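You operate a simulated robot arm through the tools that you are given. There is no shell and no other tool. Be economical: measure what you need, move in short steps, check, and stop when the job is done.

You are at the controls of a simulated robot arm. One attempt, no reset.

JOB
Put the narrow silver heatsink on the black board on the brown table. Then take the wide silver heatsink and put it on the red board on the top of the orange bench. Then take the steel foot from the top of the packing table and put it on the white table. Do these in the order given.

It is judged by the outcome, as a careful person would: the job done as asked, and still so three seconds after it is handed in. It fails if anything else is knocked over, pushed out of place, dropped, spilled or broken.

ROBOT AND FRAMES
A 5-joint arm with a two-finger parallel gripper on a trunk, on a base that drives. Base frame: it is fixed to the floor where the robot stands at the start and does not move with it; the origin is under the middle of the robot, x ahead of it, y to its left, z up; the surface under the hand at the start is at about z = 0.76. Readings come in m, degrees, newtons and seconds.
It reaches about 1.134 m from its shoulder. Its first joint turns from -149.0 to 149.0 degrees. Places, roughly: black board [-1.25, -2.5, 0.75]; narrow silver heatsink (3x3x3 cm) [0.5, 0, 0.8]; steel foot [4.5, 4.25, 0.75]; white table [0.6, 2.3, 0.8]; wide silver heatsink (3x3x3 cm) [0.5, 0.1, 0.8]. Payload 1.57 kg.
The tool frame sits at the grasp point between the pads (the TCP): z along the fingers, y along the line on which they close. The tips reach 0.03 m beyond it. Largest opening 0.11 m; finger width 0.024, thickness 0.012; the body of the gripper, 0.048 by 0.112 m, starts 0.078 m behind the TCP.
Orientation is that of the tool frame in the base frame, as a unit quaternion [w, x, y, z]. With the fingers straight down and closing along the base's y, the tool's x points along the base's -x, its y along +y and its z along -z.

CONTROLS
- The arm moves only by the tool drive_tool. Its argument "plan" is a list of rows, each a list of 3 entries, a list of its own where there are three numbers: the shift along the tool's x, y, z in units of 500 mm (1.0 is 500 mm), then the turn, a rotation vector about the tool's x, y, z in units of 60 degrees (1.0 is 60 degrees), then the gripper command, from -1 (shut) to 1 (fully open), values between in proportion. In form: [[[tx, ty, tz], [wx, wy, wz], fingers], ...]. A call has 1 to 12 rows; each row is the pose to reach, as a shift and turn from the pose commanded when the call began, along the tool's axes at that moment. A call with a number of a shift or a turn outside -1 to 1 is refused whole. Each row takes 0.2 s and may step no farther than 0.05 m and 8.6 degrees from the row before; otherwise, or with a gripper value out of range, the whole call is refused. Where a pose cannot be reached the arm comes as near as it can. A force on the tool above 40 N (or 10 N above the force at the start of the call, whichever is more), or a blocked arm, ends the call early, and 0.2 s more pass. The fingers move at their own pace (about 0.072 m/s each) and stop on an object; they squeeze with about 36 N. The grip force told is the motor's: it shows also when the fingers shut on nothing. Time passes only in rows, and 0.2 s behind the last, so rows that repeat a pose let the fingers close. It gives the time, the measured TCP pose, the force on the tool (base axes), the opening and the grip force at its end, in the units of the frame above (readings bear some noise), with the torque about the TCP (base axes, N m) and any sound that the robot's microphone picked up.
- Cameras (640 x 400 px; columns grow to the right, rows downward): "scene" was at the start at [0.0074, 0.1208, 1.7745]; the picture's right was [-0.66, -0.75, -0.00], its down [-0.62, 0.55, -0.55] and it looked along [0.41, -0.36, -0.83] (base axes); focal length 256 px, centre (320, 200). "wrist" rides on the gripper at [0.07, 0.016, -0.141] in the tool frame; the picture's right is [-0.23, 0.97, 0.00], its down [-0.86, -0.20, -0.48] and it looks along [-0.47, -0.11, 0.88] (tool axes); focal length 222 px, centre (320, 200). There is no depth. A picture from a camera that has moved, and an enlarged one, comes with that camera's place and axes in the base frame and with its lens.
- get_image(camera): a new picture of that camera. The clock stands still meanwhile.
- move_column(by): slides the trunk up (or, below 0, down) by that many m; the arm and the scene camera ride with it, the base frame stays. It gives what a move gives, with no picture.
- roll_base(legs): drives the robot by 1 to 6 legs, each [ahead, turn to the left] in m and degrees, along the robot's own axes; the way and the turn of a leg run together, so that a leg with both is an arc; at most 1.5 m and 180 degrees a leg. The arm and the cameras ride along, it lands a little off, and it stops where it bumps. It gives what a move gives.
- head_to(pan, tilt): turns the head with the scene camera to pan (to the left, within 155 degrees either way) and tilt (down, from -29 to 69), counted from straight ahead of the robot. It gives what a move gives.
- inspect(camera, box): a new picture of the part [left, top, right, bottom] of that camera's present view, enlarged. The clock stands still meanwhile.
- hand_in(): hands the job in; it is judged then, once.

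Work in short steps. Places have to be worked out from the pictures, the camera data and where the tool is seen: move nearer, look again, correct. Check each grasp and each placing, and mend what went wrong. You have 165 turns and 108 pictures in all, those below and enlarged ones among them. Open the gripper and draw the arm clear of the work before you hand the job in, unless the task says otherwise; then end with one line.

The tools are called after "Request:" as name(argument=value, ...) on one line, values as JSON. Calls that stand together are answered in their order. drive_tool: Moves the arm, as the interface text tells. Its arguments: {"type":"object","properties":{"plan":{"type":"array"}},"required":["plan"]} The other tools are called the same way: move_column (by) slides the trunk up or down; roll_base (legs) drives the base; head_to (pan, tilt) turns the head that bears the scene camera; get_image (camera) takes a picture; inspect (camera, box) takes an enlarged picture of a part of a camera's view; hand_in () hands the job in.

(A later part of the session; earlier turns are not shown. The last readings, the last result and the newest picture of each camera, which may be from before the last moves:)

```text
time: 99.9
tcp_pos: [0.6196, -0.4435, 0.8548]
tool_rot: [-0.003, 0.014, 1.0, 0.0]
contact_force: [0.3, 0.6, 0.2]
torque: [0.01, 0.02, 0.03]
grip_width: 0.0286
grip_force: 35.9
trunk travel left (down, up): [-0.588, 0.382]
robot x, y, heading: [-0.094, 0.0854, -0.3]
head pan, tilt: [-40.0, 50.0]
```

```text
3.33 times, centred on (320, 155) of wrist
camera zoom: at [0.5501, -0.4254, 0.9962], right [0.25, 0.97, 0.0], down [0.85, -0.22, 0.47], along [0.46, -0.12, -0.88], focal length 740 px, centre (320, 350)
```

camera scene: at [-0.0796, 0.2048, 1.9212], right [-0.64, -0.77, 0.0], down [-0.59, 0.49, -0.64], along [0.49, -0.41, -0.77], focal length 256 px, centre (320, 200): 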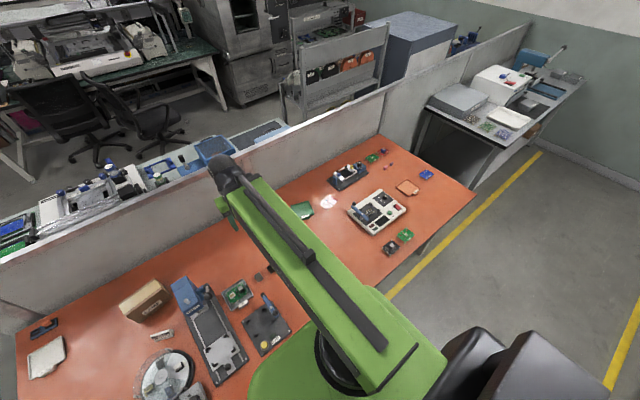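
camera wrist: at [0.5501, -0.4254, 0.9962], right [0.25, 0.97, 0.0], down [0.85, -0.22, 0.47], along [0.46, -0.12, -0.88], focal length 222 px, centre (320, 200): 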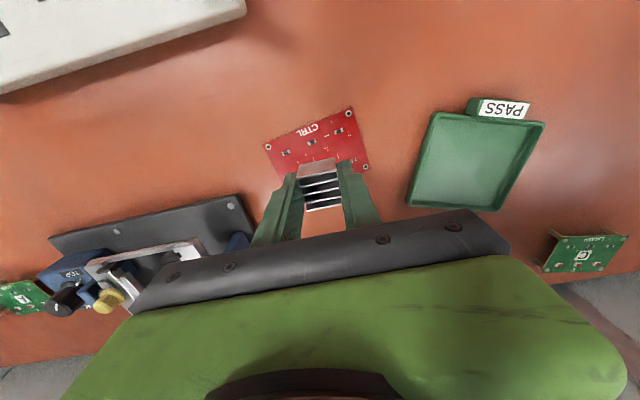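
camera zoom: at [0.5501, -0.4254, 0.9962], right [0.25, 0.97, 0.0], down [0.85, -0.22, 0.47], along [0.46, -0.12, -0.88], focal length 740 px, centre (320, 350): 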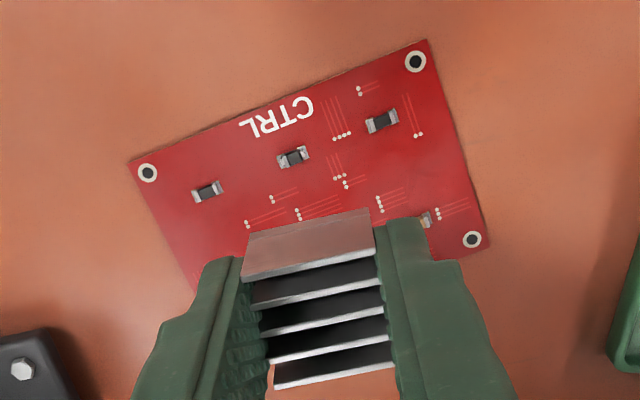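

Board centre is (0.619, -0.446), turned about 8.5° from the tool; small parts flank the middle band. I align the yaw, nudge, then lower gently.

Request:
drive_tool(plan=[[[0.005, -0.005, 0], [0, 0, -0.07], -1], [[0.005, -0.005, 0], [0, 0, -0.14], -1], [[0.005, -0.005, 0], [0, 0, -0.14], -1]])

Request:
move_column(by=-0.045)

Request:
inspect(camera="wrist", box=[240, 95, 400, 215])

```text
time: 100.7
tcp_pos: [0.6172, -0.4474, 0.8557]
tool_rot: [-0.002, -0.06, 0.998, -0.001]
contact_force: [-0.6, 1.2, -0.1]
torque: [-0.03, 0.02, 0.0]
grip_width: 0.0286
grip_force: 36.0
trunk travel left (down, up): [-0.588, 0.382]
robot x, y, heading: [-0.0896, 0.0842, 0.2]
head pan, tilt: [-40.0, 50.0]
```

```text
time: 101.5
tcp_pos: [0.6168, -0.4468, 0.8106]
tool_rot: [-0.002, -0.06, 0.998, -0.001]
contact_force: [1.1, -0.3, 0.0]
torque: [-0.01, 0.0, 0.02]
grip_width: 0.0283
grip_force: 35.9
trunk travel left (down, up): [-0.543, 0.427]
robot x, y, heading: [-0.0925, 0.0886, 0.4]
head pan, tilt: [-40.0, 50.0]
```

```text
3.33 times, centred on (320, 155) of wrist
camera zoom: at [0.5453, -0.4381, 0.9512], right [0.11, 0.99, 0.0], down [0.88, -0.1, 0.47], along [0.47, -0.05, -0.88], focal length 740 px, centre (320, 350)
```

zoom: 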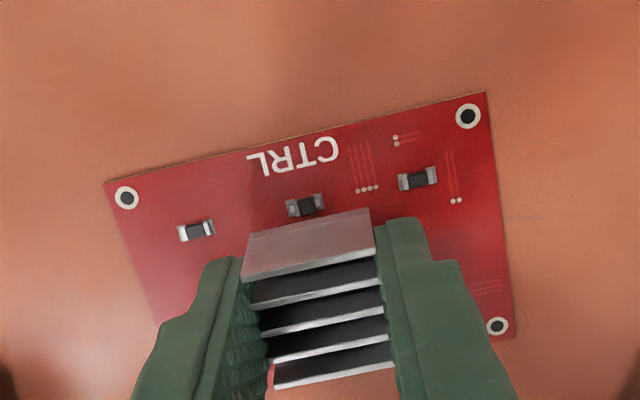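

Not yet in contact; I lower in 5 mm steps.

Request:
move_column(by=-0.006)

Request:
move_column(by=-0.004)

```text
time: 102.1
tcp_pos: [0.6174, -0.4462, 0.804]
tool_rot: [-0.003, -0.061, 0.998, 0.0]
contact_force: [0.4, 0.0, 0.0]
torque: [0.0, -0.01, 0.01]
grip_width: 0.0285
grip_force: 36.3
trunk travel left (down, up): [-0.537, 0.433]
robot x, y, heading: [-0.0954, 0.0848, -0.1]
head pan, tilt: [-40.0, 50.0]
```

```text
time: 102.6
tcp_pos: [0.6179, -0.4467, 0.7995]
tool_rot: [-0.003, -0.06, 0.998, 0.0]
contact_force: [0.4, 0.0, 0.0]
torque: [0.02, -0.01, -0.03]
grip_width: 0.0288
grip_force: 35.8
trunk travel left (down, up): [-0.533, 0.437]
robot x, y, heading: [-0.0918, 0.0871, 0.1]
head pan, tilt: [-40.0, 50.0]
```

Request:
move_column(by=-0.002)

Request:
inspect(camera="wrist", box=[240, 95, 400, 215])

```text
time: 103.1
tcp_pos: [0.6165, -0.4471, 0.7978]
tool_rot: [-0.002, -0.06, 0.998, 0.001]
contact_force: [-0.6, 0.3, -0.4]
torque: [-0.02, -0.03, 0.02]
grip_width: 0.0284
grip_force: 35.8
trunk travel left (down, up): [-0.531, 0.439]
robot x, y, heading: [-0.0935, 0.0879, 0.0]
head pan, tilt: [-40.0, 50.0]
```

```text
3.33 times, centred on (320, 155) of wrist
camera zoom: at [0.5453, -0.4381, 0.9392], right [0.11, 0.99, 0.0], down [0.88, -0.1, 0.47], along [0.47, -0.05, -0.88], focal length 740 px, centre (320, 350)
```

zoom: 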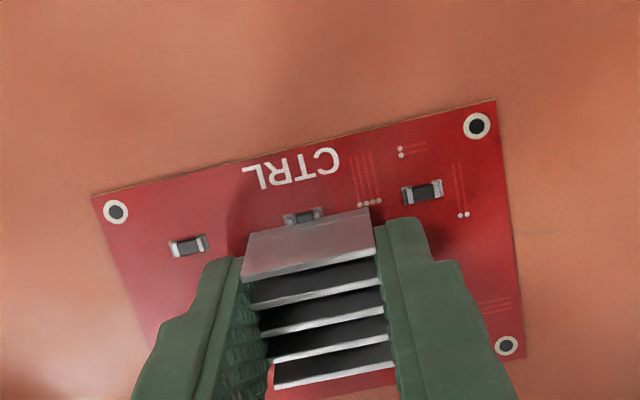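

Request:
move_column(by=-0.002)

```text
time: 103.7
tcp_pos: [0.6165, -0.4474, 0.7976]
tool_rot: [-0.002, -0.061, 0.998, 0.0]
contact_force: [3.9, -1.7, 17.7]
torque: [-0.09, -0.1, -0.01]
grip_width: 0.0288
grip_force: 36.2
trunk travel left (down, up): [-0.529, 0.441]
robot x, y, heading: [-0.0916, 0.0875, -0.0]
head pan, tilt: [-40.0, 50.0]
```

Contact (18 N). I release and lift.

Request:
drive_tool(plan=[[[0, 0, 0], [0, 0, 0], -0.2], [[0, 0, 0], [0, 0, 0], 0.0], [[0, 0, 0], [0, 0, 0], 0.0]])

Request:
move_column(by=0.1)

Request:
get_image(camera="wrist")

```text
time: 104.5
tcp_pos: [0.615, -0.446, 0.7952]
tool_rot: [-0.003, -0.06, 0.998, -0.001]
contact_force: [-0.7, 0.3, 0.3]
torque: [0.0, -0.01, -0.02]
grip_width: 0.0548
grip_force: 0.1
trunk travel left (down, up): [-0.529, 0.441]
robot x, y, heading: [-0.0942, 0.0873, 0.0]
head pan, tilt: [-40.0, 50.0]
```

```text
time: 105.8
tcp_pos: [0.6164, -0.447, 0.8961]
tool_rot: [-0.003, -0.06, 0.998, 0.0]
contact_force: [-1.1, 0.1, -0.2]
torque: [-0.01, -0.01, 0.0]
grip_width: 0.055
grip_force: 0.0
trunk travel left (down, up): [-0.629, 0.341]
robot x, y, heading: [-0.0949, 0.0854, 0.3]
head pan, tilt: [-40.0, 50.0]
```

```text
72 pictures are left
camera wrist: at [0.5454, -0.4382, 1.0371], right [0.11, 0.99, 0.0], down [0.88, -0.1, 0.47], along [0.47, -0.05, -0.88], focal length 222 px, centre (320, 200)
```

wrist: 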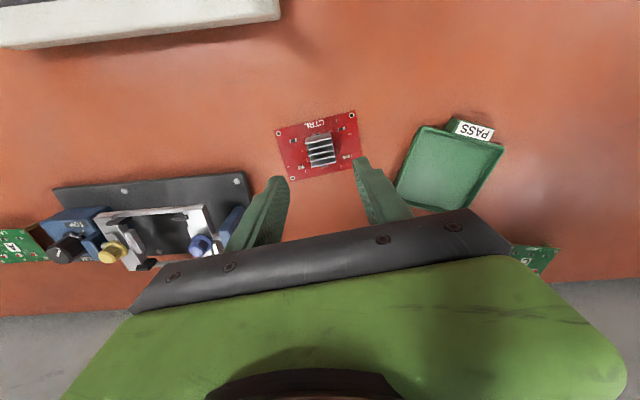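

Wide heatsink sits on the CTRL board. I raise the trunk, swing the arm back and look toward the far left side.

Request:
move_column(by=0.28)

Request:
drive_tool(plan=[[[0.04, 0.08, 0], [0, 0, 0.13], 0], [[0.08, 0.16, 0], [0, 0, 0.13], 0], [[0.11, 0.25, 0], [0, 0, 0.13], 0], [[0.14, 0.34, 0], [0, 0, 0.13], 0], [[0.16, 0.43, 0], [0, 0, 0.13], 0], [[0.18, 0.52, 0], [0, 0, 0.13], 0], [[0.2, 0.61, 0], [0, 0, 0.13], 0], [[0.2, 0.7, 0], [0, 0, 0.13], 0], [[0.2, 0.79, 0], [0, 0, 0.13], 0], [[0.2, 0.88, 0], [0, 0, 0.13], 0], [[0.2, 0.97, 0], [0, 0, 0.13], 0]])

Request:
head_to(pan=45, tilt=15)

Request:
get_image(camera="scene")

```text
time: 108.6
tcp_pos: [0.6153, -0.4468, 1.1758]
tool_rot: [-0.003, -0.061, 0.998, 0.0]
contact_force: [-0.2, 0.6, 0.2]
torque: [0.02, 0.0, -0.02]
grip_width: 0.055
grip_force: 0.1
trunk travel left (down, up): [-0.909, 0.061]
robot x, y, heading: [-0.0962, 0.0838, 0.2]
head pan, tilt: [-40.0, 50.0]
```

```text
time: 111.0
tcp_pos: [0.4757, 0.021, 1.1765]
tool_rot: [-0.003, 0.008, 1.0, 0.001]
contact_force: [0.6, 0.8, -0.2]
torque: [-0.01, 0.0, 0.01]
grip_width: 0.0552
grip_force: 0.1
out of reach, approached as far as the arm can: row 11
trunk travel left (down, up): [-0.909, 0.061]
robot x, y, heading: [-0.0937, 0.0868, -0.1]
head pan, tilt: [-40.0, 50.0]
```

```text
time: 112.6
tcp_pos: [0.4737, 0.0199, 1.1753]
tool_rot: [-0.004, 0.008, 1.0, 0.001]
contact_force: [0.0, -0.5, 0.5]
torque: [0.02, -0.02, -0.01]
grip_width: 0.0549
grip_force: 0.0
trunk travel left (down, up): [-0.909, 0.061]
robot x, y, heading: [-0.0916, 0.0842, 0.2]
head pan, tilt: [45.0, 15.0]
```

```text
71 pictures are left
camera scene: at [-0.0725, 0.3202, 1.9399], right [0.71, -0.71, 0.0], down [-0.18, -0.18, -0.97], along [0.68, 0.68, -0.26], focal length 256 px, centre (320, 200)
```

scene: 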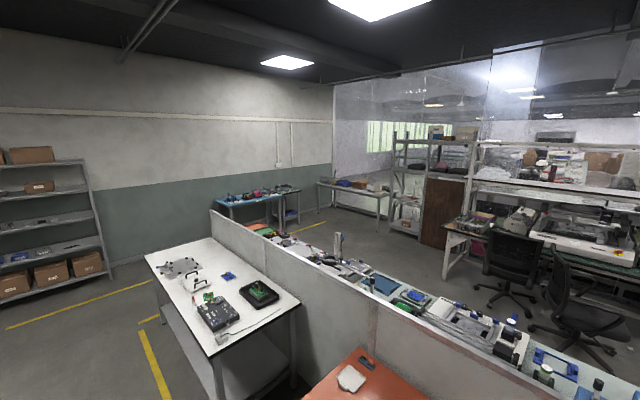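

The hint for the foot projects to about pixel (339,184), on the table with cartons at the far back. I zoom.

Request:
inspect(camera="scene", box=[205, 155, 405, 280])

Request:
inspect(camera="scene", box=[310, 170, 400, 226])

```text
3.20 times, centred on (305, 218) of scene
camera zoom: at [-0.0725, 0.3202, 1.9399], right [0.71, -0.71, 0.0], down [-0.18, -0.18, -0.97], along [0.68, 0.68, -0.26], focal length 818 px, centre (368, 144)
```

zoom: 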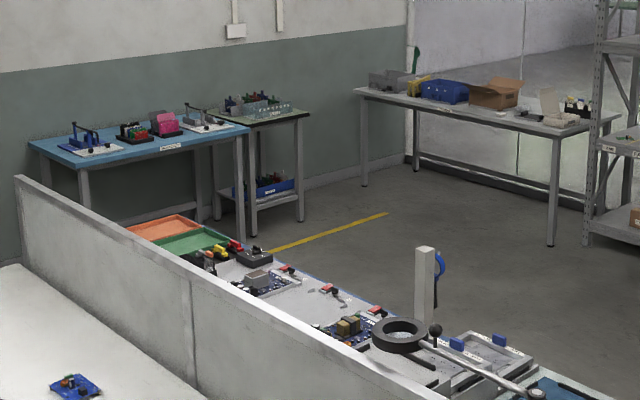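

```text
7.11 times, centred on (355, 198) of scene
camera zoom: at [-0.0725, 0.3202, 1.9399], right [0.71, -0.71, 0.0], down [-0.18, -0.18, -0.97], along [0.68, 0.68, -0.26], focal length 1818 px, centre (71, 214)
```

zoom: 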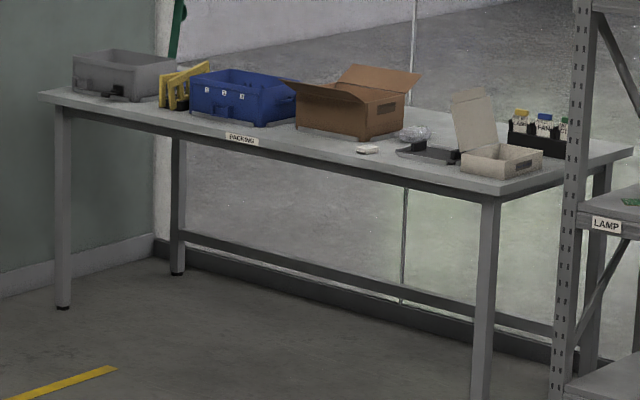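

The table labelled PACKING has its front edge at x≈4.08, y 2.84–4.63. The way goes down the aisle at x≈-0.5, past the partition's end (y≈3.07), then along y≈3.65. I drive the first part.

Request:
roll_base(legs=[[-0.41, 0], [0, 90], [1.3, 0], [1.2, 0]])

Request:
head_to(pan=-50, tilt=25)

Request:
get_image(camera="scene")

Request:
head_to(pan=10, tilt=30)

Request:
get_image(camera="scene")

```text
time: 130.8
tcp_pos: [-0.3911, 3.1635, 1.1758]
tool_rot: [-0.003, -0.691, 0.723, -0.002]
contact_force: [0.2, 0.6, 0.6]
torque: [-0.01, 0.01, 0.0]
grip_width: 0.055
grip_force: 0.0
trunk travel left (down, up): [-0.909, 0.061]
robot x, y, heading: [-0.474, 2.597, 88.2]
head pan, tilt: [45.0, 15.0]
```

```text
time: 132.5
tcp_pos: [-0.3896, 3.1631, 1.1754]
tool_rot: [-0.003, -0.691, 0.723, -0.003]
contact_force: [-0.2, -0.5, 0.3]
torque: [0.01, -0.02, 0.01]
grip_width: 0.0551
grip_force: 0.0
trunk travel left (down, up): [-0.909, 0.061]
robot x, y, heading: [-0.4717, 2.5988, 88.2]
head pan, tilt: [-50.0, 25.0]
```

```text
68 pictures are left
camera scene: at [-0.5718, 2.613, 1.9237], right [0.62, -0.78, 0.0], down [-0.33, -0.26, -0.91], along [0.71, 0.56, -0.42], focal length 256 px, centre (320, 200)
```

scene: 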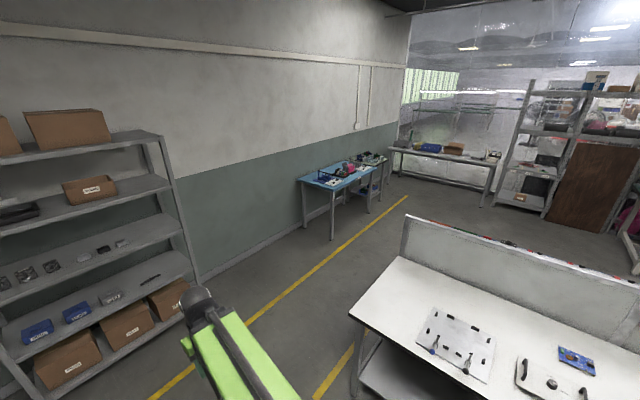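

```text
time: 133.8
tcp_pos: [-0.3895, 3.1636, 1.1773]
tool_rot: [-0.003, -0.691, 0.723, -0.003]
contact_force: [0.7, -0.3, 0.1]
torque: [-0.03, 0.01, 0.01]
grip_width: 0.0549
grip_force: 0.1
trunk travel left (down, up): [-0.909, 0.061]
robot x, y, heading: [-0.4741, 2.5973, 88.2]
head pan, tilt: [10.0, 30.0]
```

```text
67 pictures are left
camera scene: at [-0.657, 2.6453, 1.9158], right [0.99, 0.14, 0.0], down [0.07, -0.49, -0.87], along [-0.12, 0.86, -0.5], focal length 256 px, centre (320, 200)
```

scene: 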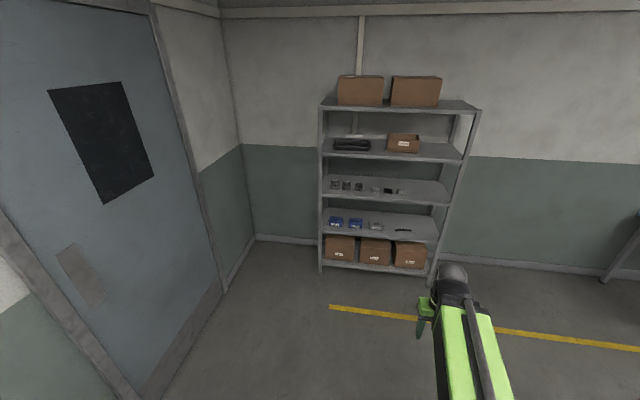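

Corridor is between y≈3.2 (white table end) and y≈4.2 (teal table), centre ~3.68. I take it diagonally, keeping clear of the shelf.

Request:
roll_base(legs=[[0.62, 0], [0, -45], [0.65, 0], [0, -43.2], [0.9, 0]])

Request:
head_to(pan=0, tilt=25)

Request:
get_image(camera="scene")

```text
time: 149.1
tcp_pos: [1.5294, 3.5629, 1.1761]
tool_rot: [-0.003, 0.017, 1.0, 0.0]
contact_force: [-1.0, -0.4, -0.6]
torque: [-0.01, -0.02, -0.05]
grip_width: 0.0552
grip_force: 0.0
trunk travel left (down, up): [-0.909, 0.061]
robot x, y, heading: [0.962, 3.6413, -1.3]
head pan, tilt: [10.0, 30.0]
```

```text
time: 149.8
tcp_pos: [1.5281, 3.5629, 1.1759]
tool_rot: [-0.003, 0.017, 1.0, 0.001]
contact_force: [1.4, -0.4, 0.0]
torque: [0.02, 0.03, 0.01]
grip_width: 0.0551
grip_force: 0.1
trunk travel left (down, up): [-0.909, 0.061]
robot x, y, heading: [0.9646, 3.6409, -1.2]
head pan, tilt: [0.0, 25.0]
```

```text
66 pictures are left
camera scene: at [1.0132, 3.8086, 1.9237], right [-0.02, -1.0, 0.0], down [-0.42, 0.01, -0.91], along [0.91, -0.02, -0.42], focal length 256 px, centre (320, 200)
```

scene: 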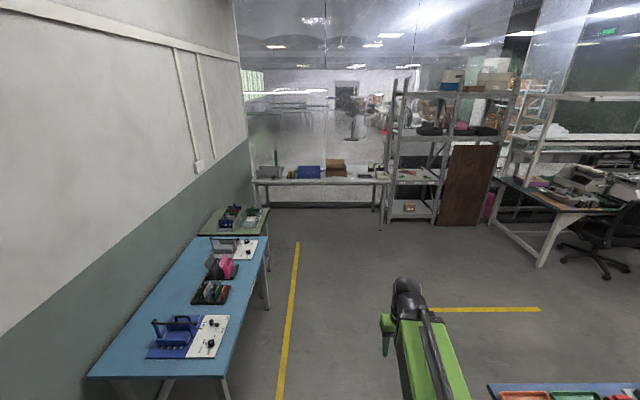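

Clear ahead. I drive to about x=3.15 and then look at the packing table.

Request:
roll_base(legs=[[0, 1.2], [1.2, 0], [1.0, 0]])

Request:
head_to(pan=15, tilt=38)

Request:
get_image(camera="scene")

```text
time: 161.0
tcp_pos: [3.7181, 3.5079, 1.176]
tool_rot: [-0.003, 0.025, 1.0, 0.001]
contact_force: [0.0, 0.4, -0.4]
torque: [0.01, 0.0, 0.0]
grip_width: 0.055
grip_force: 0.0
trunk travel left (down, up): [-0.909, 0.061]
robot x, y, heading: [3.1537, 3.5936, -2.5]
head pan, tilt: [0.0, 25.0]
```

```text
time: 161.8
tcp_pos: [3.7176, 3.5077, 1.1758]
tool_rot: [-0.004, 0.024, 1.0, -0.001]
contact_force: [0.4, 0.3, -0.2]
torque: [0.01, -0.01, 0.02]
grip_width: 0.0549
grip_force: 0.1
trunk travel left (down, up): [-0.909, 0.061]
robot x, y, heading: [3.1523, 3.5944, -2.0]
head pan, tilt: [15.0, 38.0]
```

```text
65 pictures are left
camera scene: at [3.1984, 3.7837, 1.9035], right [0.22, -0.98, 0.0], down [-0.6, -0.14, -0.79], along [0.77, 0.17, -0.62], focal length 256 px, centre (320, 200)
```

scene: 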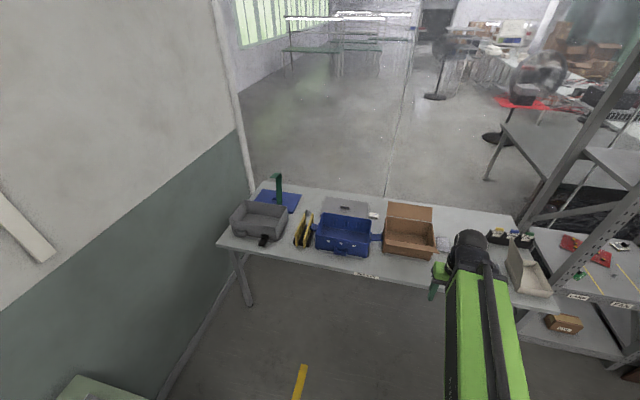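

Request:
inspect(camera="scene", box=[210, 160, 410, 285])

Request:
inspect(camera="scene", box=[360, 190, 560, 315])

```text
3.20 times, centred on (310, 222) of scene
camera zoom: at [3.1984, 3.7837, 1.9035], right [0.22, -0.98, 0.0], down [-0.6, -0.14, -0.79], along [0.77, 0.17, -0.62], focal length 818 px, centre (352, 128)
```

zoom: 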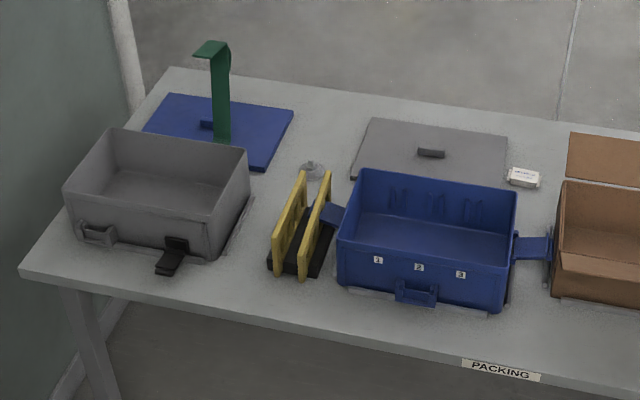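

```text
3.20 times, centred on (460, 252) of scene
camera zoom: at [3.1984, 3.7837, 1.9035], right [0.22, -0.98, 0.0], down [-0.6, -0.14, -0.79], along [0.77, 0.17, -0.62], focal length 818 px, centre (-128, 32)
```

zoom: 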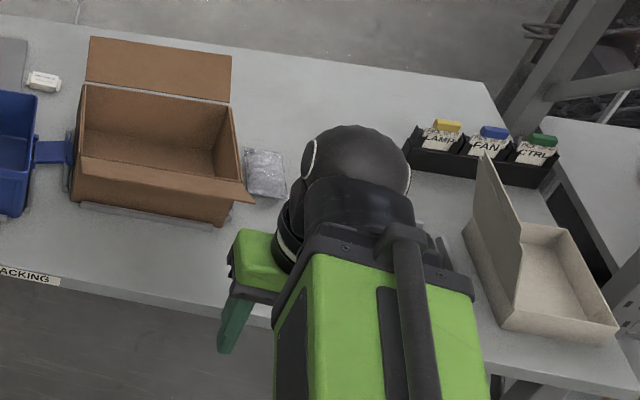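

A small round metal piece behind the yellow rack at about (4.44, 4.16) looks like the levelling foot. I zoom.

Request:
inspect(camera="scene", box=[290, 200, 340, 231])

```text
12.80 times, centred on (315, 216) of scene
camera zoom: at [3.1984, 3.7837, 1.9035], right [0.22, -0.98, 0.0], down [-0.6, -0.14, -0.79], along [0.77, 0.17, -0.62], focal length 3273 px, centre (384, 2)
```

zoom: 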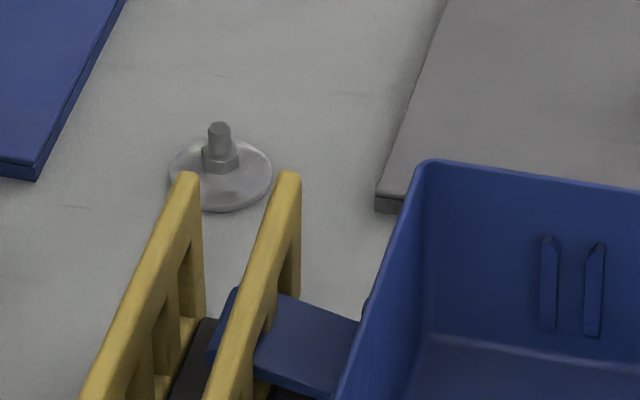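

It's a levelling foot: ~5 cm disc with hex nut and stud, at about (4.46, 4.16). I turn toward it and close in to ~0.93 m.

Request:
roll_base(legs=[[0, 25.5], [0.48, 0]])

Request:
get_image(camera="wrist")

Request:
head_to(pan=15, tilt=45)

Request:
get_image(camera="scene")

```text
time: 165.9
tcp_pos: [4.1402, 3.9502, 1.1752]
tool_rot: [-0.004, -0.198, 0.98, -0.001]
contact_force: [0.7, 0.1, -1.3]
torque: [0.01, 0.04, 0.01]
grip_width: 0.0548
grip_force: 0.0
trunk travel left (down, up): [-0.909, 0.061]
robot x, y, heading: [3.5892, 3.7784, 22.9]
head pan, tilt: [15.0, 38.0]
```

```text
61 pictures are left
camera wrist: at [4.0686, 3.9407, 1.3168], right [-0.17, 0.99, 0.0], down [0.87, 0.15, 0.47], along [0.47, 0.08, -0.88], focal length 222 px, centre (320, 200)
```

wrist: 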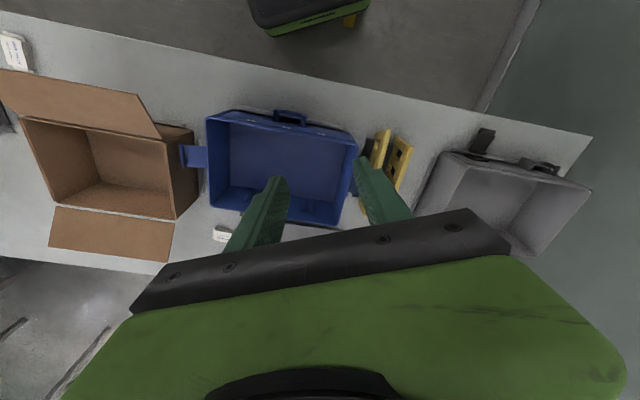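

```text
time: 166.6
tcp_pos: [4.1378, 3.9493, 1.1758]
tool_rot: [-0.003, -0.197, 0.98, 0.0]
contact_force: [-1.5, -0.2, -0.2]
torque: [-0.04, 0.0, -0.02]
grip_width: 0.0551
grip_force: 0.0
trunk travel left (down, up): [-0.909, 0.061]
robot x, y, heading: [3.5915, 3.78, 23.2]
head pan, tilt: [15.0, 45.0]
```

```text
60 pictures are left
camera scene: at [3.5471, 3.9692, 1.8932], right [0.62, -0.79, 0.0], down [-0.56, -0.44, -0.71], along [0.56, 0.44, -0.71], focal length 256 px, centre (320, 200)
```

scene: 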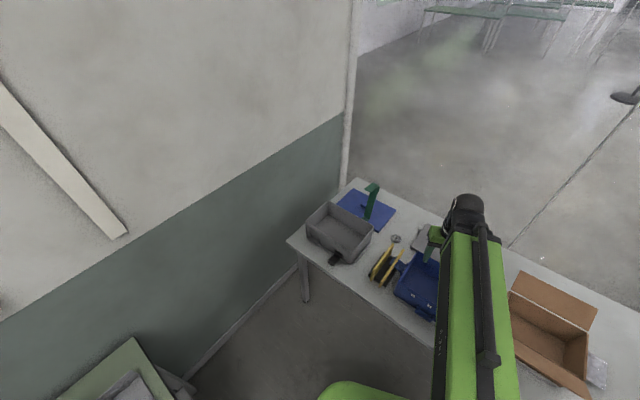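

Confirmed at (4.463, 4.161). I move the tool above it at this height.

Request:
drive_tool(plan=[[[-0.095, 0.017, 0], [0, 0, 0], 0], [[-0.19, 0.034, 0], [0, 0, 0], 0], [[-0.285, 0.051, 0], [0, 0, 0], 0], [[-0.38, 0.068, 0], [0, 0, 0], 0], [[-0.475, 0.085, 0], [0, 0, 0], 0], [[-0.57, 0.103, 0], [0, 0, 0], 0], [[-0.665, 0.12, 0], [0, 0, 0], 0], [[-0.755, 0.137, 0], [0, 0, 0], 0], [[-0.761, 0.137, 0], [0, 0, 0], 0]])

Request:
get_image(camera="wrist")

```text
time: 168.6
tcp_pos: [4.4565, 4.1617, 1.176]
tool_rot: [-0.003, -0.197, 0.98, -0.001]
contact_force: [0.3, -0.2, 0.2]
torque: [0.02, 0.01, -0.01]
grip_width: 0.0548
grip_force: 0.1
out of reach, approached as far as the arm can: row 4, 5, 7, 8, 9
trunk travel left (down, up): [-0.909, 0.061]
robot x, y, heading: [3.5895, 3.7819, 23.2]
head pan, tilt: [15.0, 45.0]
```

```text
59 pictures are left
camera wrist: at [4.3855, 4.1505, 1.3177], right [-0.17, 0.99, 0.0], down [0.87, 0.15, 0.47], along [0.47, 0.08, -0.88], focal length 222 px, centre (320, 200)
```

wrist: 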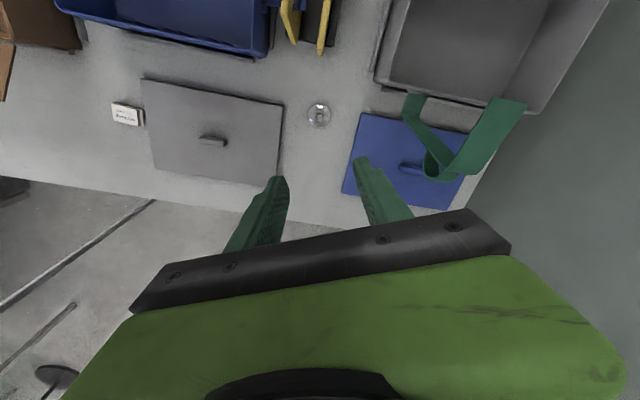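

Foot reads (4.461, 4.163), close to below the tool, but the arm is at full reach. I drive 4 cm nearer, and correct the arm.

Request:
roll_base(legs=[[0.04, 0]])

Request:
drive_tool(plan=[[[0.03, 0, 0], [0, 0, 0], 0], [[0.06, 0, 0], [0, 0, 0], 0]])

Request:
get_image(camera="wrist")

```text
time: 169.5
tcp_pos: [4.4972, 4.1784, 1.173]
tool_rot: [-0.004, -0.198, 0.98, -0.001]
contact_force: [0.3, 0.5, 0.6]
torque: [0.01, 0.08, -0.04]
grip_width: 0.055
grip_force: 0.0
trunk travel left (down, up): [-0.909, 0.061]
robot x, y, heading: [3.6292, 3.7989, 23.3]
head pan, tilt: [15.0, 45.0]
```

```text
time: 170.1
tcp_pos: [4.4663, 4.1682, 1.1769]
tool_rot: [-0.005, -0.198, 0.98, -0.001]
contact_force: [0.5, 0.4, 0.0]
torque: [0.01, -0.01, 0.0]
grip_width: 0.0551
grip_force: 0.1
trunk travel left (down, up): [-0.909, 0.061]
robot x, y, heading: [3.6287, 3.7976, 22.8]
head pan, tilt: [15.0, 45.0]
```

```text
58 pictures are left
camera wrist: at [4.3948, 4.1563, 1.3178], right [-0.17, 0.99, 0.0], down [0.87, 0.15, 0.47], along [0.47, 0.08, -0.88], focal length 222 px, centre (320, 200)
```

wrist: 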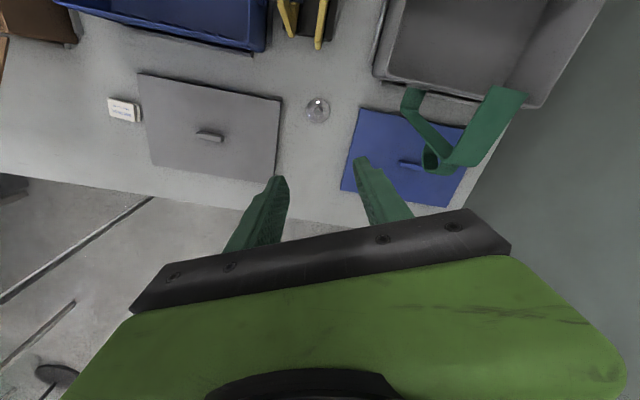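

Foot at (4.459, 4.160). I correct by about 1 cm and lower the trunk 0.2 m.

Request:
drive_tool(plan=[[[0.017, -0.009, 0], [0, 0, 0], 0], [[0.017, -0.009, 0], [0, 0, 0], 0]])

Request:
move_column(by=-0.22)

Request:
get_image(camera="wrist")

Request:
inspect(camera="scene", box=[280, 150, 480, 275])

```text
time: 170.7
tcp_pos: [4.4603, 4.1585, 1.1762]
tool_rot: [-0.003, -0.198, 0.98, -0.001]
contact_force: [0.1, 0.2, 0.3]
torque: [-0.01, 0.02, 0.01]
grip_width: 0.0553
grip_force: 0.1
trunk travel left (down, up): [-0.909, 0.061]
robot x, y, heading: [3.6325, 3.7976, 23.0]
head pan, tilt: [15.0, 45.0]
```

```text
time: 173.0
tcp_pos: [4.46, 4.1599, 0.9551]
tool_rot: [-0.003, -0.198, 0.98, -0.001]
contact_force: [-0.1, -0.1, -0.4]
torque: [0.0, -0.01, -0.02]
grip_width: 0.0551
grip_force: 0.1
trunk travel left (down, up): [-0.689, 0.281]
robot x, y, heading: [3.6324, 3.7951, 23.0]
head pan, tilt: [15.0, 45.0]
```

```text
57 pictures are left
camera wrist: at [4.3896, 4.1486, 1.0973], right [-0.17, 0.99, 0.0], down [0.87, 0.15, 0.47], along [0.47, 0.08, -0.88], focal length 222 px, centre (320, 200)
```

wrist: 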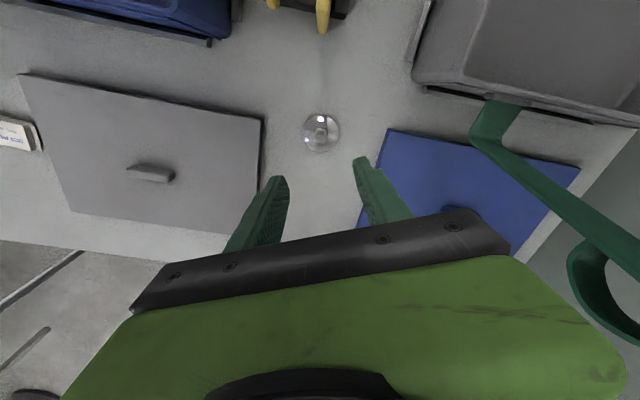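

```text
3.20 times, centred on (380, 212) of scene
camera zoom: at [3.5858, 3.9857, 1.6732], right [0.62, -0.79, 0.0], down [-0.56, -0.44, -0.71], along [0.56, 0.44, -0.71], focal length 818 px, centre (128, 160)
```

zoom: 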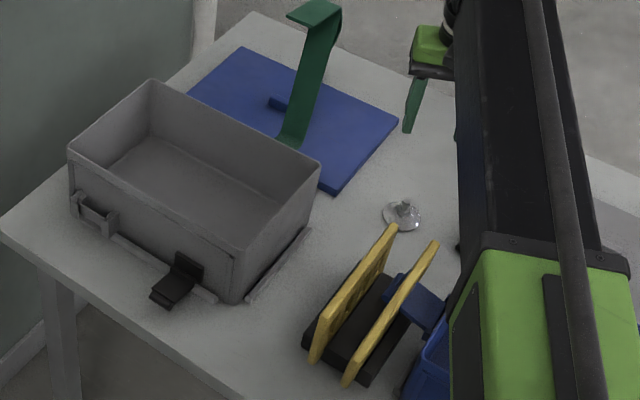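

Foot is at (4.457, 4.160), hook clear by >8 cm. I nudge 3 mm, set ~45 mm opening, and lower to z≈0.82.

Request:
drive_tool(plan=[[[0.005, 0.002, 0], [0, 0, 0], -0.2], [[0.005, 0.002, 0], [0, 0, 0], -0.2]])

Request:
move_column(by=-0.13)

Request:
get_image(camera="wrist")

```text
time: 173.6
tcp_pos: [4.4575, 4.1603, 0.9561]
tool_rot: [-0.003, -0.198, 0.98, -0.001]
contact_force: [-0.7, -0.7, 0.0]
torque: [-0.01, -0.03, 0.01]
grip_width: 0.0439
grip_force: 0.0
trunk travel left (down, up): [-0.689, 0.281]
robot x, y, heading: [3.6317, 3.8005, 23.2]
head pan, tilt: [15.0, 45.0]
```

```text
time: 175.2
tcp_pos: [4.4586, 4.1591, 0.8266]
tool_rot: [-0.003, -0.198, 0.98, 0.0]
contact_force: [0.8, 1.0, 0.4]
torque: [0.01, -0.02, -0.02]
grip_width: 0.044
grip_force: 0.1
trunk travel left (down, up): [-0.559, 0.411]
robot x, y, heading: [3.6332, 3.7997, 23.1]
head pan, tilt: [15.0, 45.0]
```

```text
55 pictures are left
camera wrist: at [4.3873, 4.1483, 0.9673], right [-0.17, 0.99, 0.0], down [0.87, 0.15, 0.47], along [0.47, 0.08, -0.88], focal length 222 px, centre (320, 200)
```

wrist: 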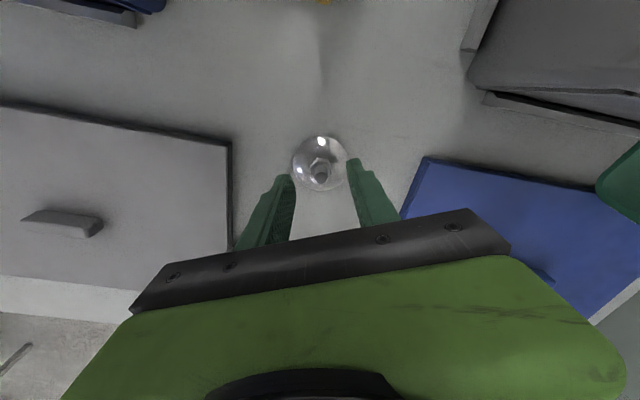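

Stud is centred between fingers. I lower 2.6 cm and look.

Request:
move_column(by=-0.026)

Request:
inspect(camera="wrist", box=[240, 110, 400, 230])

```text
time: 175.9
tcp_pos: [4.4588, 4.1588, 0.8001]
tool_rot: [-0.003, -0.198, 0.98, 0.0]
contact_force: [-0.2, 0.0, -0.4]
torque: [-0.01, 0.02, 0.04]
grip_width: 0.0441
grip_force: 0.0
trunk travel left (down, up): [-0.533, 0.437]
robot x, y, heading: [3.6284, 3.7996, 23.1]
head pan, tilt: [15.0, 45.0]
```

```text
3.33 times, centred on (320, 170) of wrist
camera zoom: at [4.3874, 4.1483, 0.9413], right [-0.17, 0.99, 0.0], down [0.87, 0.15, 0.47], along [0.47, 0.08, -0.88], focal length 740 px, centre (320, 300)
```

zoom: 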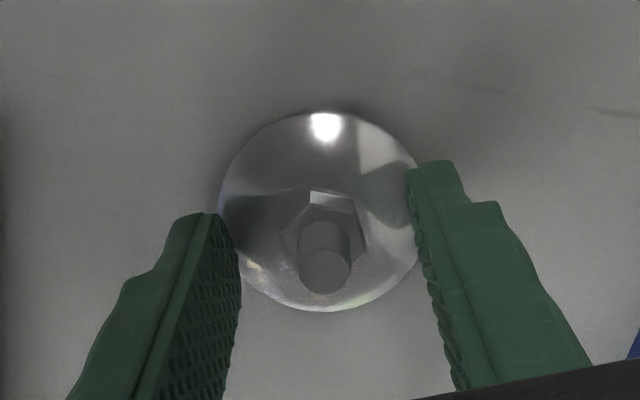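

Tips are just around the nut level. I lower 4 mm more and close.

Request:
move_column(by=-0.004)

Request:
drive_tool(plan=[[[0, 0, 0], [0, 0, 0], -1], [[0, 0, 0], [0, 0, 0], -1], [[0, 0, 0], [0, 0, 0], -1]])

Request:
inspect(camera="wrist", box=[240, 110, 400, 230])

```text
time: 176.4
tcp_pos: [4.4564, 4.1597, 0.7985]
tool_rot: [-0.002, -0.198, 0.98, 0.0]
contact_force: [6.9, 3.4, 26.3]
torque: [0.37, -0.14, -0.07]
grip_width: 0.0445
grip_force: 0.2
trunk travel left (down, up): [-0.529, 0.441]
robot x, y, heading: [3.6325, 3.7996, 22.8]
head pan, tilt: [15.0, 45.0]
```

```text
time: 176.9
tcp_pos: [4.4548, 4.1577, 0.8007]
tool_rot: [-0.002, -0.198, 0.98, 0.0]
contact_force: [3.4, 2.1, 62.4]
torque: [0.12, -0.21, -0.15]
grip_width: 0.0262
grip_force: 26.1
trunk travel left (down, up): [-0.529, 0.441]
robot x, y, heading: [3.6295, 3.7963, 22.9]
head pan, tilt: [15.0, 45.0]
stopped in row 2: the force on the tool passed its limit at 45 N (the readings are from after the stop); the commanded pose is now the measured one
```

```text
3.33 times, centred on (320, 170) of wrist
camera zoom: at [4.3838, 4.1471, 0.9419], right [-0.17, 0.99, 0.0], down [0.87, 0.15, 0.48], along [0.47, 0.08, -0.88], focal length 740 px, centre (320, 300)
```

zoom: 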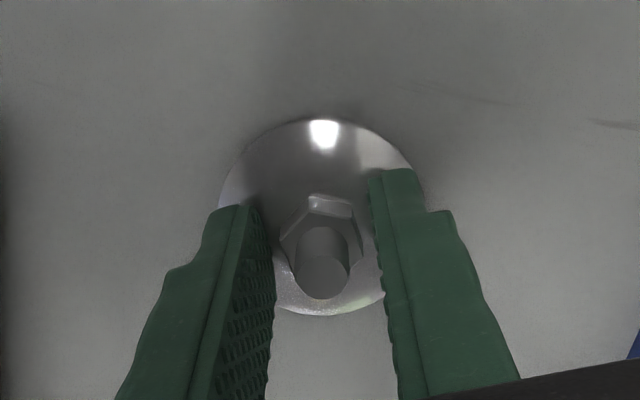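

The tips press on the domed disc as they close. I raise 5 mm and close again.

Request:
move_column(by=0.007)

Request:
drive_tool(plan=[[[0, 0, 0], [0, 0, 0], -1], [[0, 0, 0], [0, 0, 0], -1], [[0, 0, 0], [0, 0, 0], -1]])

Request:
inspect(camera="wrist", box=[240, 110, 400, 230])

```text
time: 177.4
tcp_pos: [4.4579, 4.16, 0.8031]
tool_rot: [-0.003, -0.198, 0.98, -0.001]
contact_force: [0.5, 0.4, 0.1]
torque: [0.0, 0.0, 0.05]
grip_width: 0.0178
grip_force: 32.7
trunk travel left (down, up): [-0.536, 0.434]
robot x, y, heading: [3.6312, 3.7962, 23.1]
head pan, tilt: [15.0, 45.0]
```

```text
time: 178.2
tcp_pos: [4.458, 4.1589, 0.8027]
tool_rot: [-0.004, -0.198, 0.98, -0.001]
contact_force: [0.4, 0.7, -0.3]
torque: [0.01, 0.0, -0.01]
grip_width: 0.0175
grip_force: 32.3
trunk travel left (down, up): [-0.536, 0.434]
robot x, y, heading: [3.6316, 3.7988, 22.9]
head pan, tilt: [15.0, 45.0]
```

```text
3.33 times, centred on (320, 170) of wrist
camera zoom: at [4.3873, 4.1485, 0.9442], right [-0.17, 0.99, 0.0], down [0.87, 0.15, 0.47], along [0.47, 0.08, -0.88], focal length 740 px, centre (320, 300)
```

zoom: 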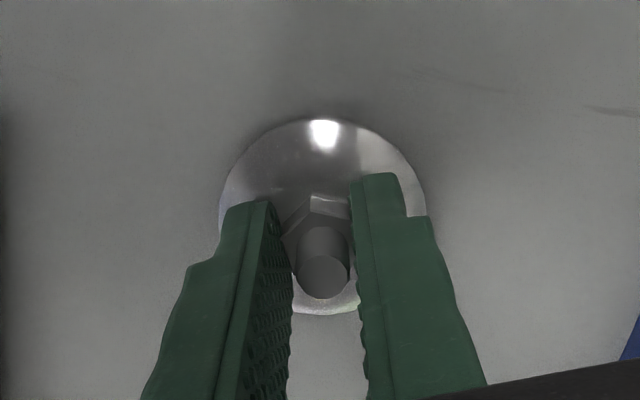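

Gripped at 17.5 mm on the hex nut. I lift 3 cm to test the grip.

Request:
move_column(by=0.03)

Request:
inspect(camera="wrist", box=[240, 110, 400, 230])

```text
time: 179.0
tcp_pos: [4.4587, 4.1588, 0.832]
tool_rot: [-0.005, -0.197, 0.98, 0.0]
contact_force: [-0.7, -0.4, -1.5]
torque: [0.03, -0.02, 0.03]
grip_width: 0.0176
grip_force: 32.5
trunk travel left (down, up): [-0.566, 0.404]
robot x, y, heading: [3.6273, 3.7988, 23.4]
head pan, tilt: [15.0, 45.0]
```

```text
3.33 times, centred on (320, 170) of wrist
camera zoom: at [4.3873, 4.1485, 0.9742], right [-0.17, 0.99, 0.0], down [0.87, 0.15, 0.47], along [0.47, 0.08, -0.88], focal length 740 px, centre (320, 300)
```

zoom: 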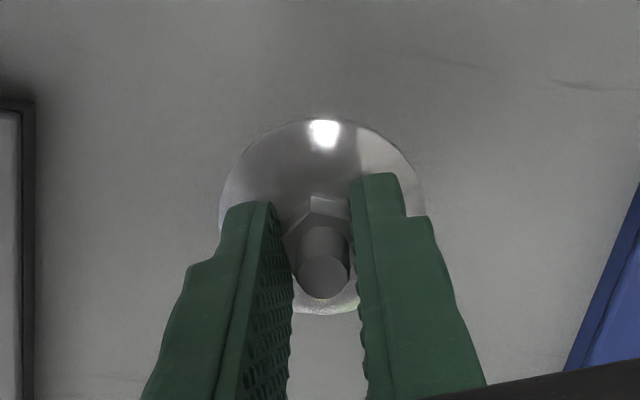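

The foot is lifted cleanly. I raise the trunk and pull the arm in.

Request:
move_column(by=0.36)

Request:
drive_tool(plan=[[[0.08, 0, 0], [0, 0, 0], -1], [[0.16, 0, 0], [0, 0, 0], -1], [[0.24, 0, 0], [0, 0, 0], -1], [[0.32, 0, 0], [0, 0, 0], -1], [[0.4, 0, 0], [0, 0, 0], -1], [[0.48, 0, 0], [0, 0, 0], -1], [[0.56, 0, 0], [0, 0, 0], -1], [[0.6, 0, 0], [0, 0, 0], -1]])

Request:
get_image(camera="wrist")

```text
time: 182.5
tcp_pos: [4.4592, 4.159, 1.1926]
tool_rot: [-0.004, -0.198, 0.98, 0.0]
contact_force: [-0.1, 0.1, -1.0]
torque: [-0.02, -0.01, -0.01]
grip_width: 0.0176
grip_force: 32.3
trunk travel left (down, up): [-0.926, 0.044]
robot x, y, heading: [3.6308, 3.8004, 23.0]
head pan, tilt: [15.0, 45.0]
```

```text
time: 184.3
tcp_pos: [4.1793, 4.0468, 1.1941]
tool_rot: [-0.004, -0.197, 0.98, 0.0]
contact_force: [-0.1, -0.1, -0.4]
torque: [0.01, 0.0, 0.01]
grip_width: 0.0174
grip_force: 31.6
out of reach, approached as far as the arm can: row 8
trunk travel left (down, up): [-0.926, 0.044]
robot x, y, heading: [3.6312, 3.7979, 23.1]
head pan, tilt: [15.0, 45.0]
```

```text
50 pictures are left
camera wrist: at [4.1082, 4.0362, 1.3343], right [-0.17, 0.99, 0.0], down [0.87, 0.15, 0.47], along [0.47, 0.08, -0.88], focal length 222 px, centre (320, 200)
```

wrist: 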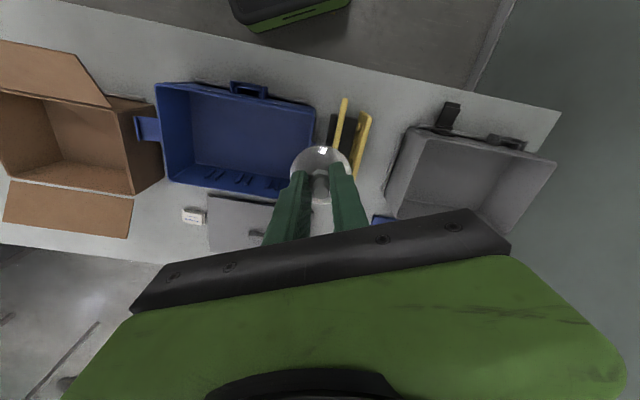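

Still held. I back away from the table, straighten and reverse along the corridor.

Request:
roll_base(legs=[[-0.5, 0], [0, -25], [-1.3, 0], [-0.7, 0]])

Request:
head_to(pan=-150, tilt=35)

Request:
get_image(camera="scene")

```text
time: 197.9
tcp_pos: [1.7922, 3.6401, 1.1935]
tool_rot: [-0.004, 0.0, 1.0, 0.001]
contact_force: [0.2, 0.3, 0.0]
torque: [0.03, -0.02, 0.0]
grip_width: 0.0176
grip_force: 32.7
trunk travel left (down, up): [-0.926, 0.044]
robot x, y, heading: [1.1934, 3.624, 0.6]
head pan, tilt: [15.0, 45.0]
```

```text
time: 200.5
tcp_pos: [1.7938, 3.6394, 1.1933]
tool_rot: [-0.003, 0.0, 1.0, 0.001]
contact_force: [-0.4, -0.1, -1.5]
torque: [-0.03, 0.0, -0.02]
grip_width: 0.0171
grip_force: 32.6
trunk travel left (down, up): [-0.926, 0.044]
robot x, y, heading: [1.1898, 3.6204, 0.5]
head pan, tilt: [-150.0, 35.0]
```

```text
49 pictures are left
camera scene: at [1.0683, 3.7463, 1.925], right [-0.51, 0.86, 0.0], down [0.49, 0.29, -0.82], along [-0.71, -0.41, -0.57], focal length 256 px, centre (320, 200)
```

scene: 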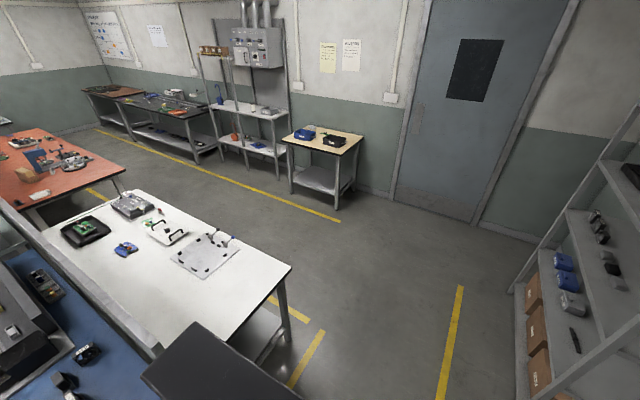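

Free area on the white table is y>2.78 near its end; I'll place at about (0.5, 2.93). I reverse 0.78 m and turn right to face it.

Request:
roll_base(legs=[[-0.78, 0], [0, -90.5]])

Request:
head_to(pan=10, tilt=50)

Request:
get_image(camera="scene")

Request:
get_image(camera="wrist")

```text
time: 208.4
tcp_pos: [0.4159, 3.0089, 1.1926]
tool_rot: [-0.003, 0.696, 0.718, 0.004]
contact_force: [-0.4, -0.2, -0.8]
torque: [0.04, -0.07, -0.03]
grip_width: 0.0174
grip_force: 31.9
trunk travel left (down, up): [-0.926, 0.044]
robot x, y, heading: [0.3834, 3.6129, -87.9]
head pan, tilt: [-150.0, 35.0]
```

```text
time: 210.9
tcp_pos: [0.4176, 3.0104, 1.1931]
tool_rot: [-0.002, 0.696, 0.718, 0.002]
contact_force: [0.3, 0.3, -1.1]
torque: [-0.03, 0.0, 0.02]
grip_width: 0.0169
grip_force: 32.6
trunk travel left (down, up): [-0.926, 0.044]
robot x, y, heading: [0.3862, 3.6116, -87.9]
head pan, tilt: [10.0, 50.0]
```

```text
48 pictures are left
camera scene: at [0.567, 3.5862, 1.9032], right [-0.98, -0.21, 0.0], down [-0.16, 0.75, -0.64], along [0.13, -0.63, -0.77], focal length 256 px, centre (320, 200)
```

scene: 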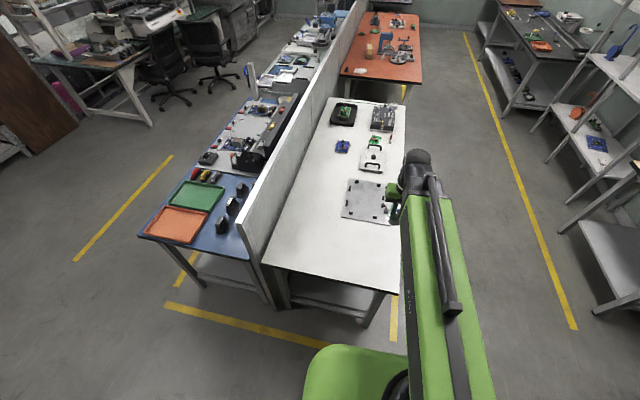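

```text
47 pictures are left
camera wrist: at [0.4314, 3.0795, 1.3343], right [0.98, -0.2, 0.0], down [-0.17, -0.86, 0.47], along [-0.09, -0.46, -0.88], focal length 222 px, centre (320, 200)
```

wrist: 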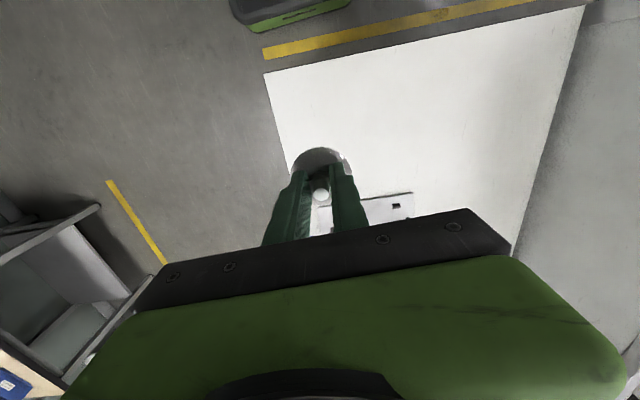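

Surface around (0.58, 2.92) is clear. I move the tool over it.

Request:
drive_tool(plan=[[[-0.0475, 0.08, 0], [0, 0, 0], -1], [[-0.095, 0.16, 0], [0, 0, 0], -1], [[-0.1425, 0.24, 0], [0, 0, 0], -1], [[-0.19, 0.32, 0], [0, 0, 0], -1], [[-0.19, 0.32, 0], [0, 0, 0], -1]])

Request:
move_column(by=-0.33)

Request:
get_image(camera="wrist")

```text
time: 212.1
tcp_pos: [0.5815, 2.9174, 1.1936]
tool_rot: [-0.003, 0.696, 0.718, 0.003]
contact_force: [0.5, 0.7, -0.2]
torque: [0.01, -0.02, -0.01]
grip_width: 0.0173
grip_force: 32.1
trunk travel left (down, up): [-0.926, 0.044]
robot x, y, heading: [0.3832, 3.6113, -88.0]
head pan, tilt: [10.0, 50.0]
```

```text
time: 215.3
tcp_pos: [0.5823, 2.9174, 0.863]
tool_rot: [-0.002, 0.696, 0.718, 0.002]
contact_force: [0.9, 0.1, -1.4]
torque: [0.02, 0.01, -0.01]
grip_width: 0.0174
grip_force: 32.3
trunk travel left (down, up): [-0.596, 0.374]
robot x, y, heading: [0.3845, 3.6113, -88.0]
head pan, tilt: [10.0, 50.0]
```

```text
46 pictures are left
camera wrist: at [0.5944, 2.9882, 1.0043], right [0.98, -0.2, 0.0], down [-0.17, -0.86, 0.47], along [-0.09, -0.46, -0.88], focal length 222 px, centre (320, 200)
```

wrist: 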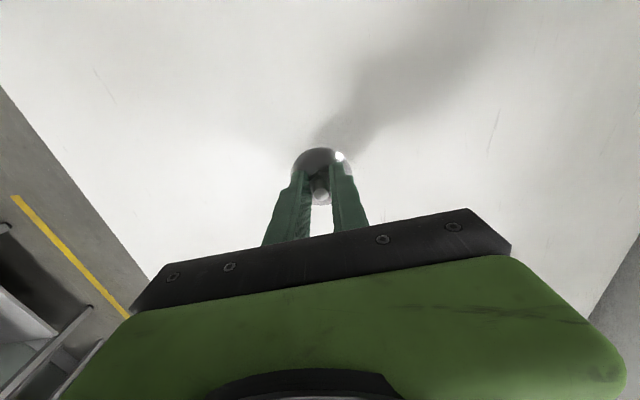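

Clear spot below. I lower in small guarded steps.

Request:
move_column(by=-0.03)

Request:
move_column(by=-0.015)

Request:
move_column(by=-0.007)

```text
time: 216.1
tcp_pos: [0.5807, 2.9184, 0.8332]
tool_rot: [-0.003, 0.696, 0.718, 0.003]
contact_force: [-0.4, -0.1, -1.0]
torque: [0.03, 0.0, 0.0]
grip_width: 0.0173
grip_force: 32.0
trunk travel left (down, up): [-0.566, 0.404]
robot x, y, heading: [0.381, 3.6103, -87.9]
head pan, tilt: [10.0, 50.0]
```

```text
time: 216.7
tcp_pos: [0.5808, 2.9183, 0.822]
tool_rot: [0.0, 0.696, 0.718, 0.001]
contact_force: [-0.3, 2.9, 33.9]
torque: [0.23, 0.02, -0.04]
grip_width: 0.0175
grip_force: 32.2
trunk travel left (down, up): [-0.552, 0.418]
robot x, y, heading: [0.3799, 3.6124, -87.7]
head pan, tilt: [10.0, 50.0]
stopped: the force on the tool passed its limit at 55 N (the readings are from after the stop); the commanded pose is now the measured one
```

```text
time: 216.9
tcp_pos: [0.5814, 2.9189, 0.8222]
tool_rot: [-0.001, 0.696, 0.718, 0.0]
contact_force: [-0.1, 0.7, 35.5]
torque: [0.15, 0.0, 0.02]
grip_width: 0.0174
grip_force: 32.1
trunk travel left (down, up): [-0.553, 0.417]
robot x, y, heading: [0.3838, 3.6122, -88.0]
head pan, tilt: [10.0, 50.0]
stopped: the force on the tool passed its limit at 54 N (the readings are from after the stop); the commanded pose is now the measured one
```

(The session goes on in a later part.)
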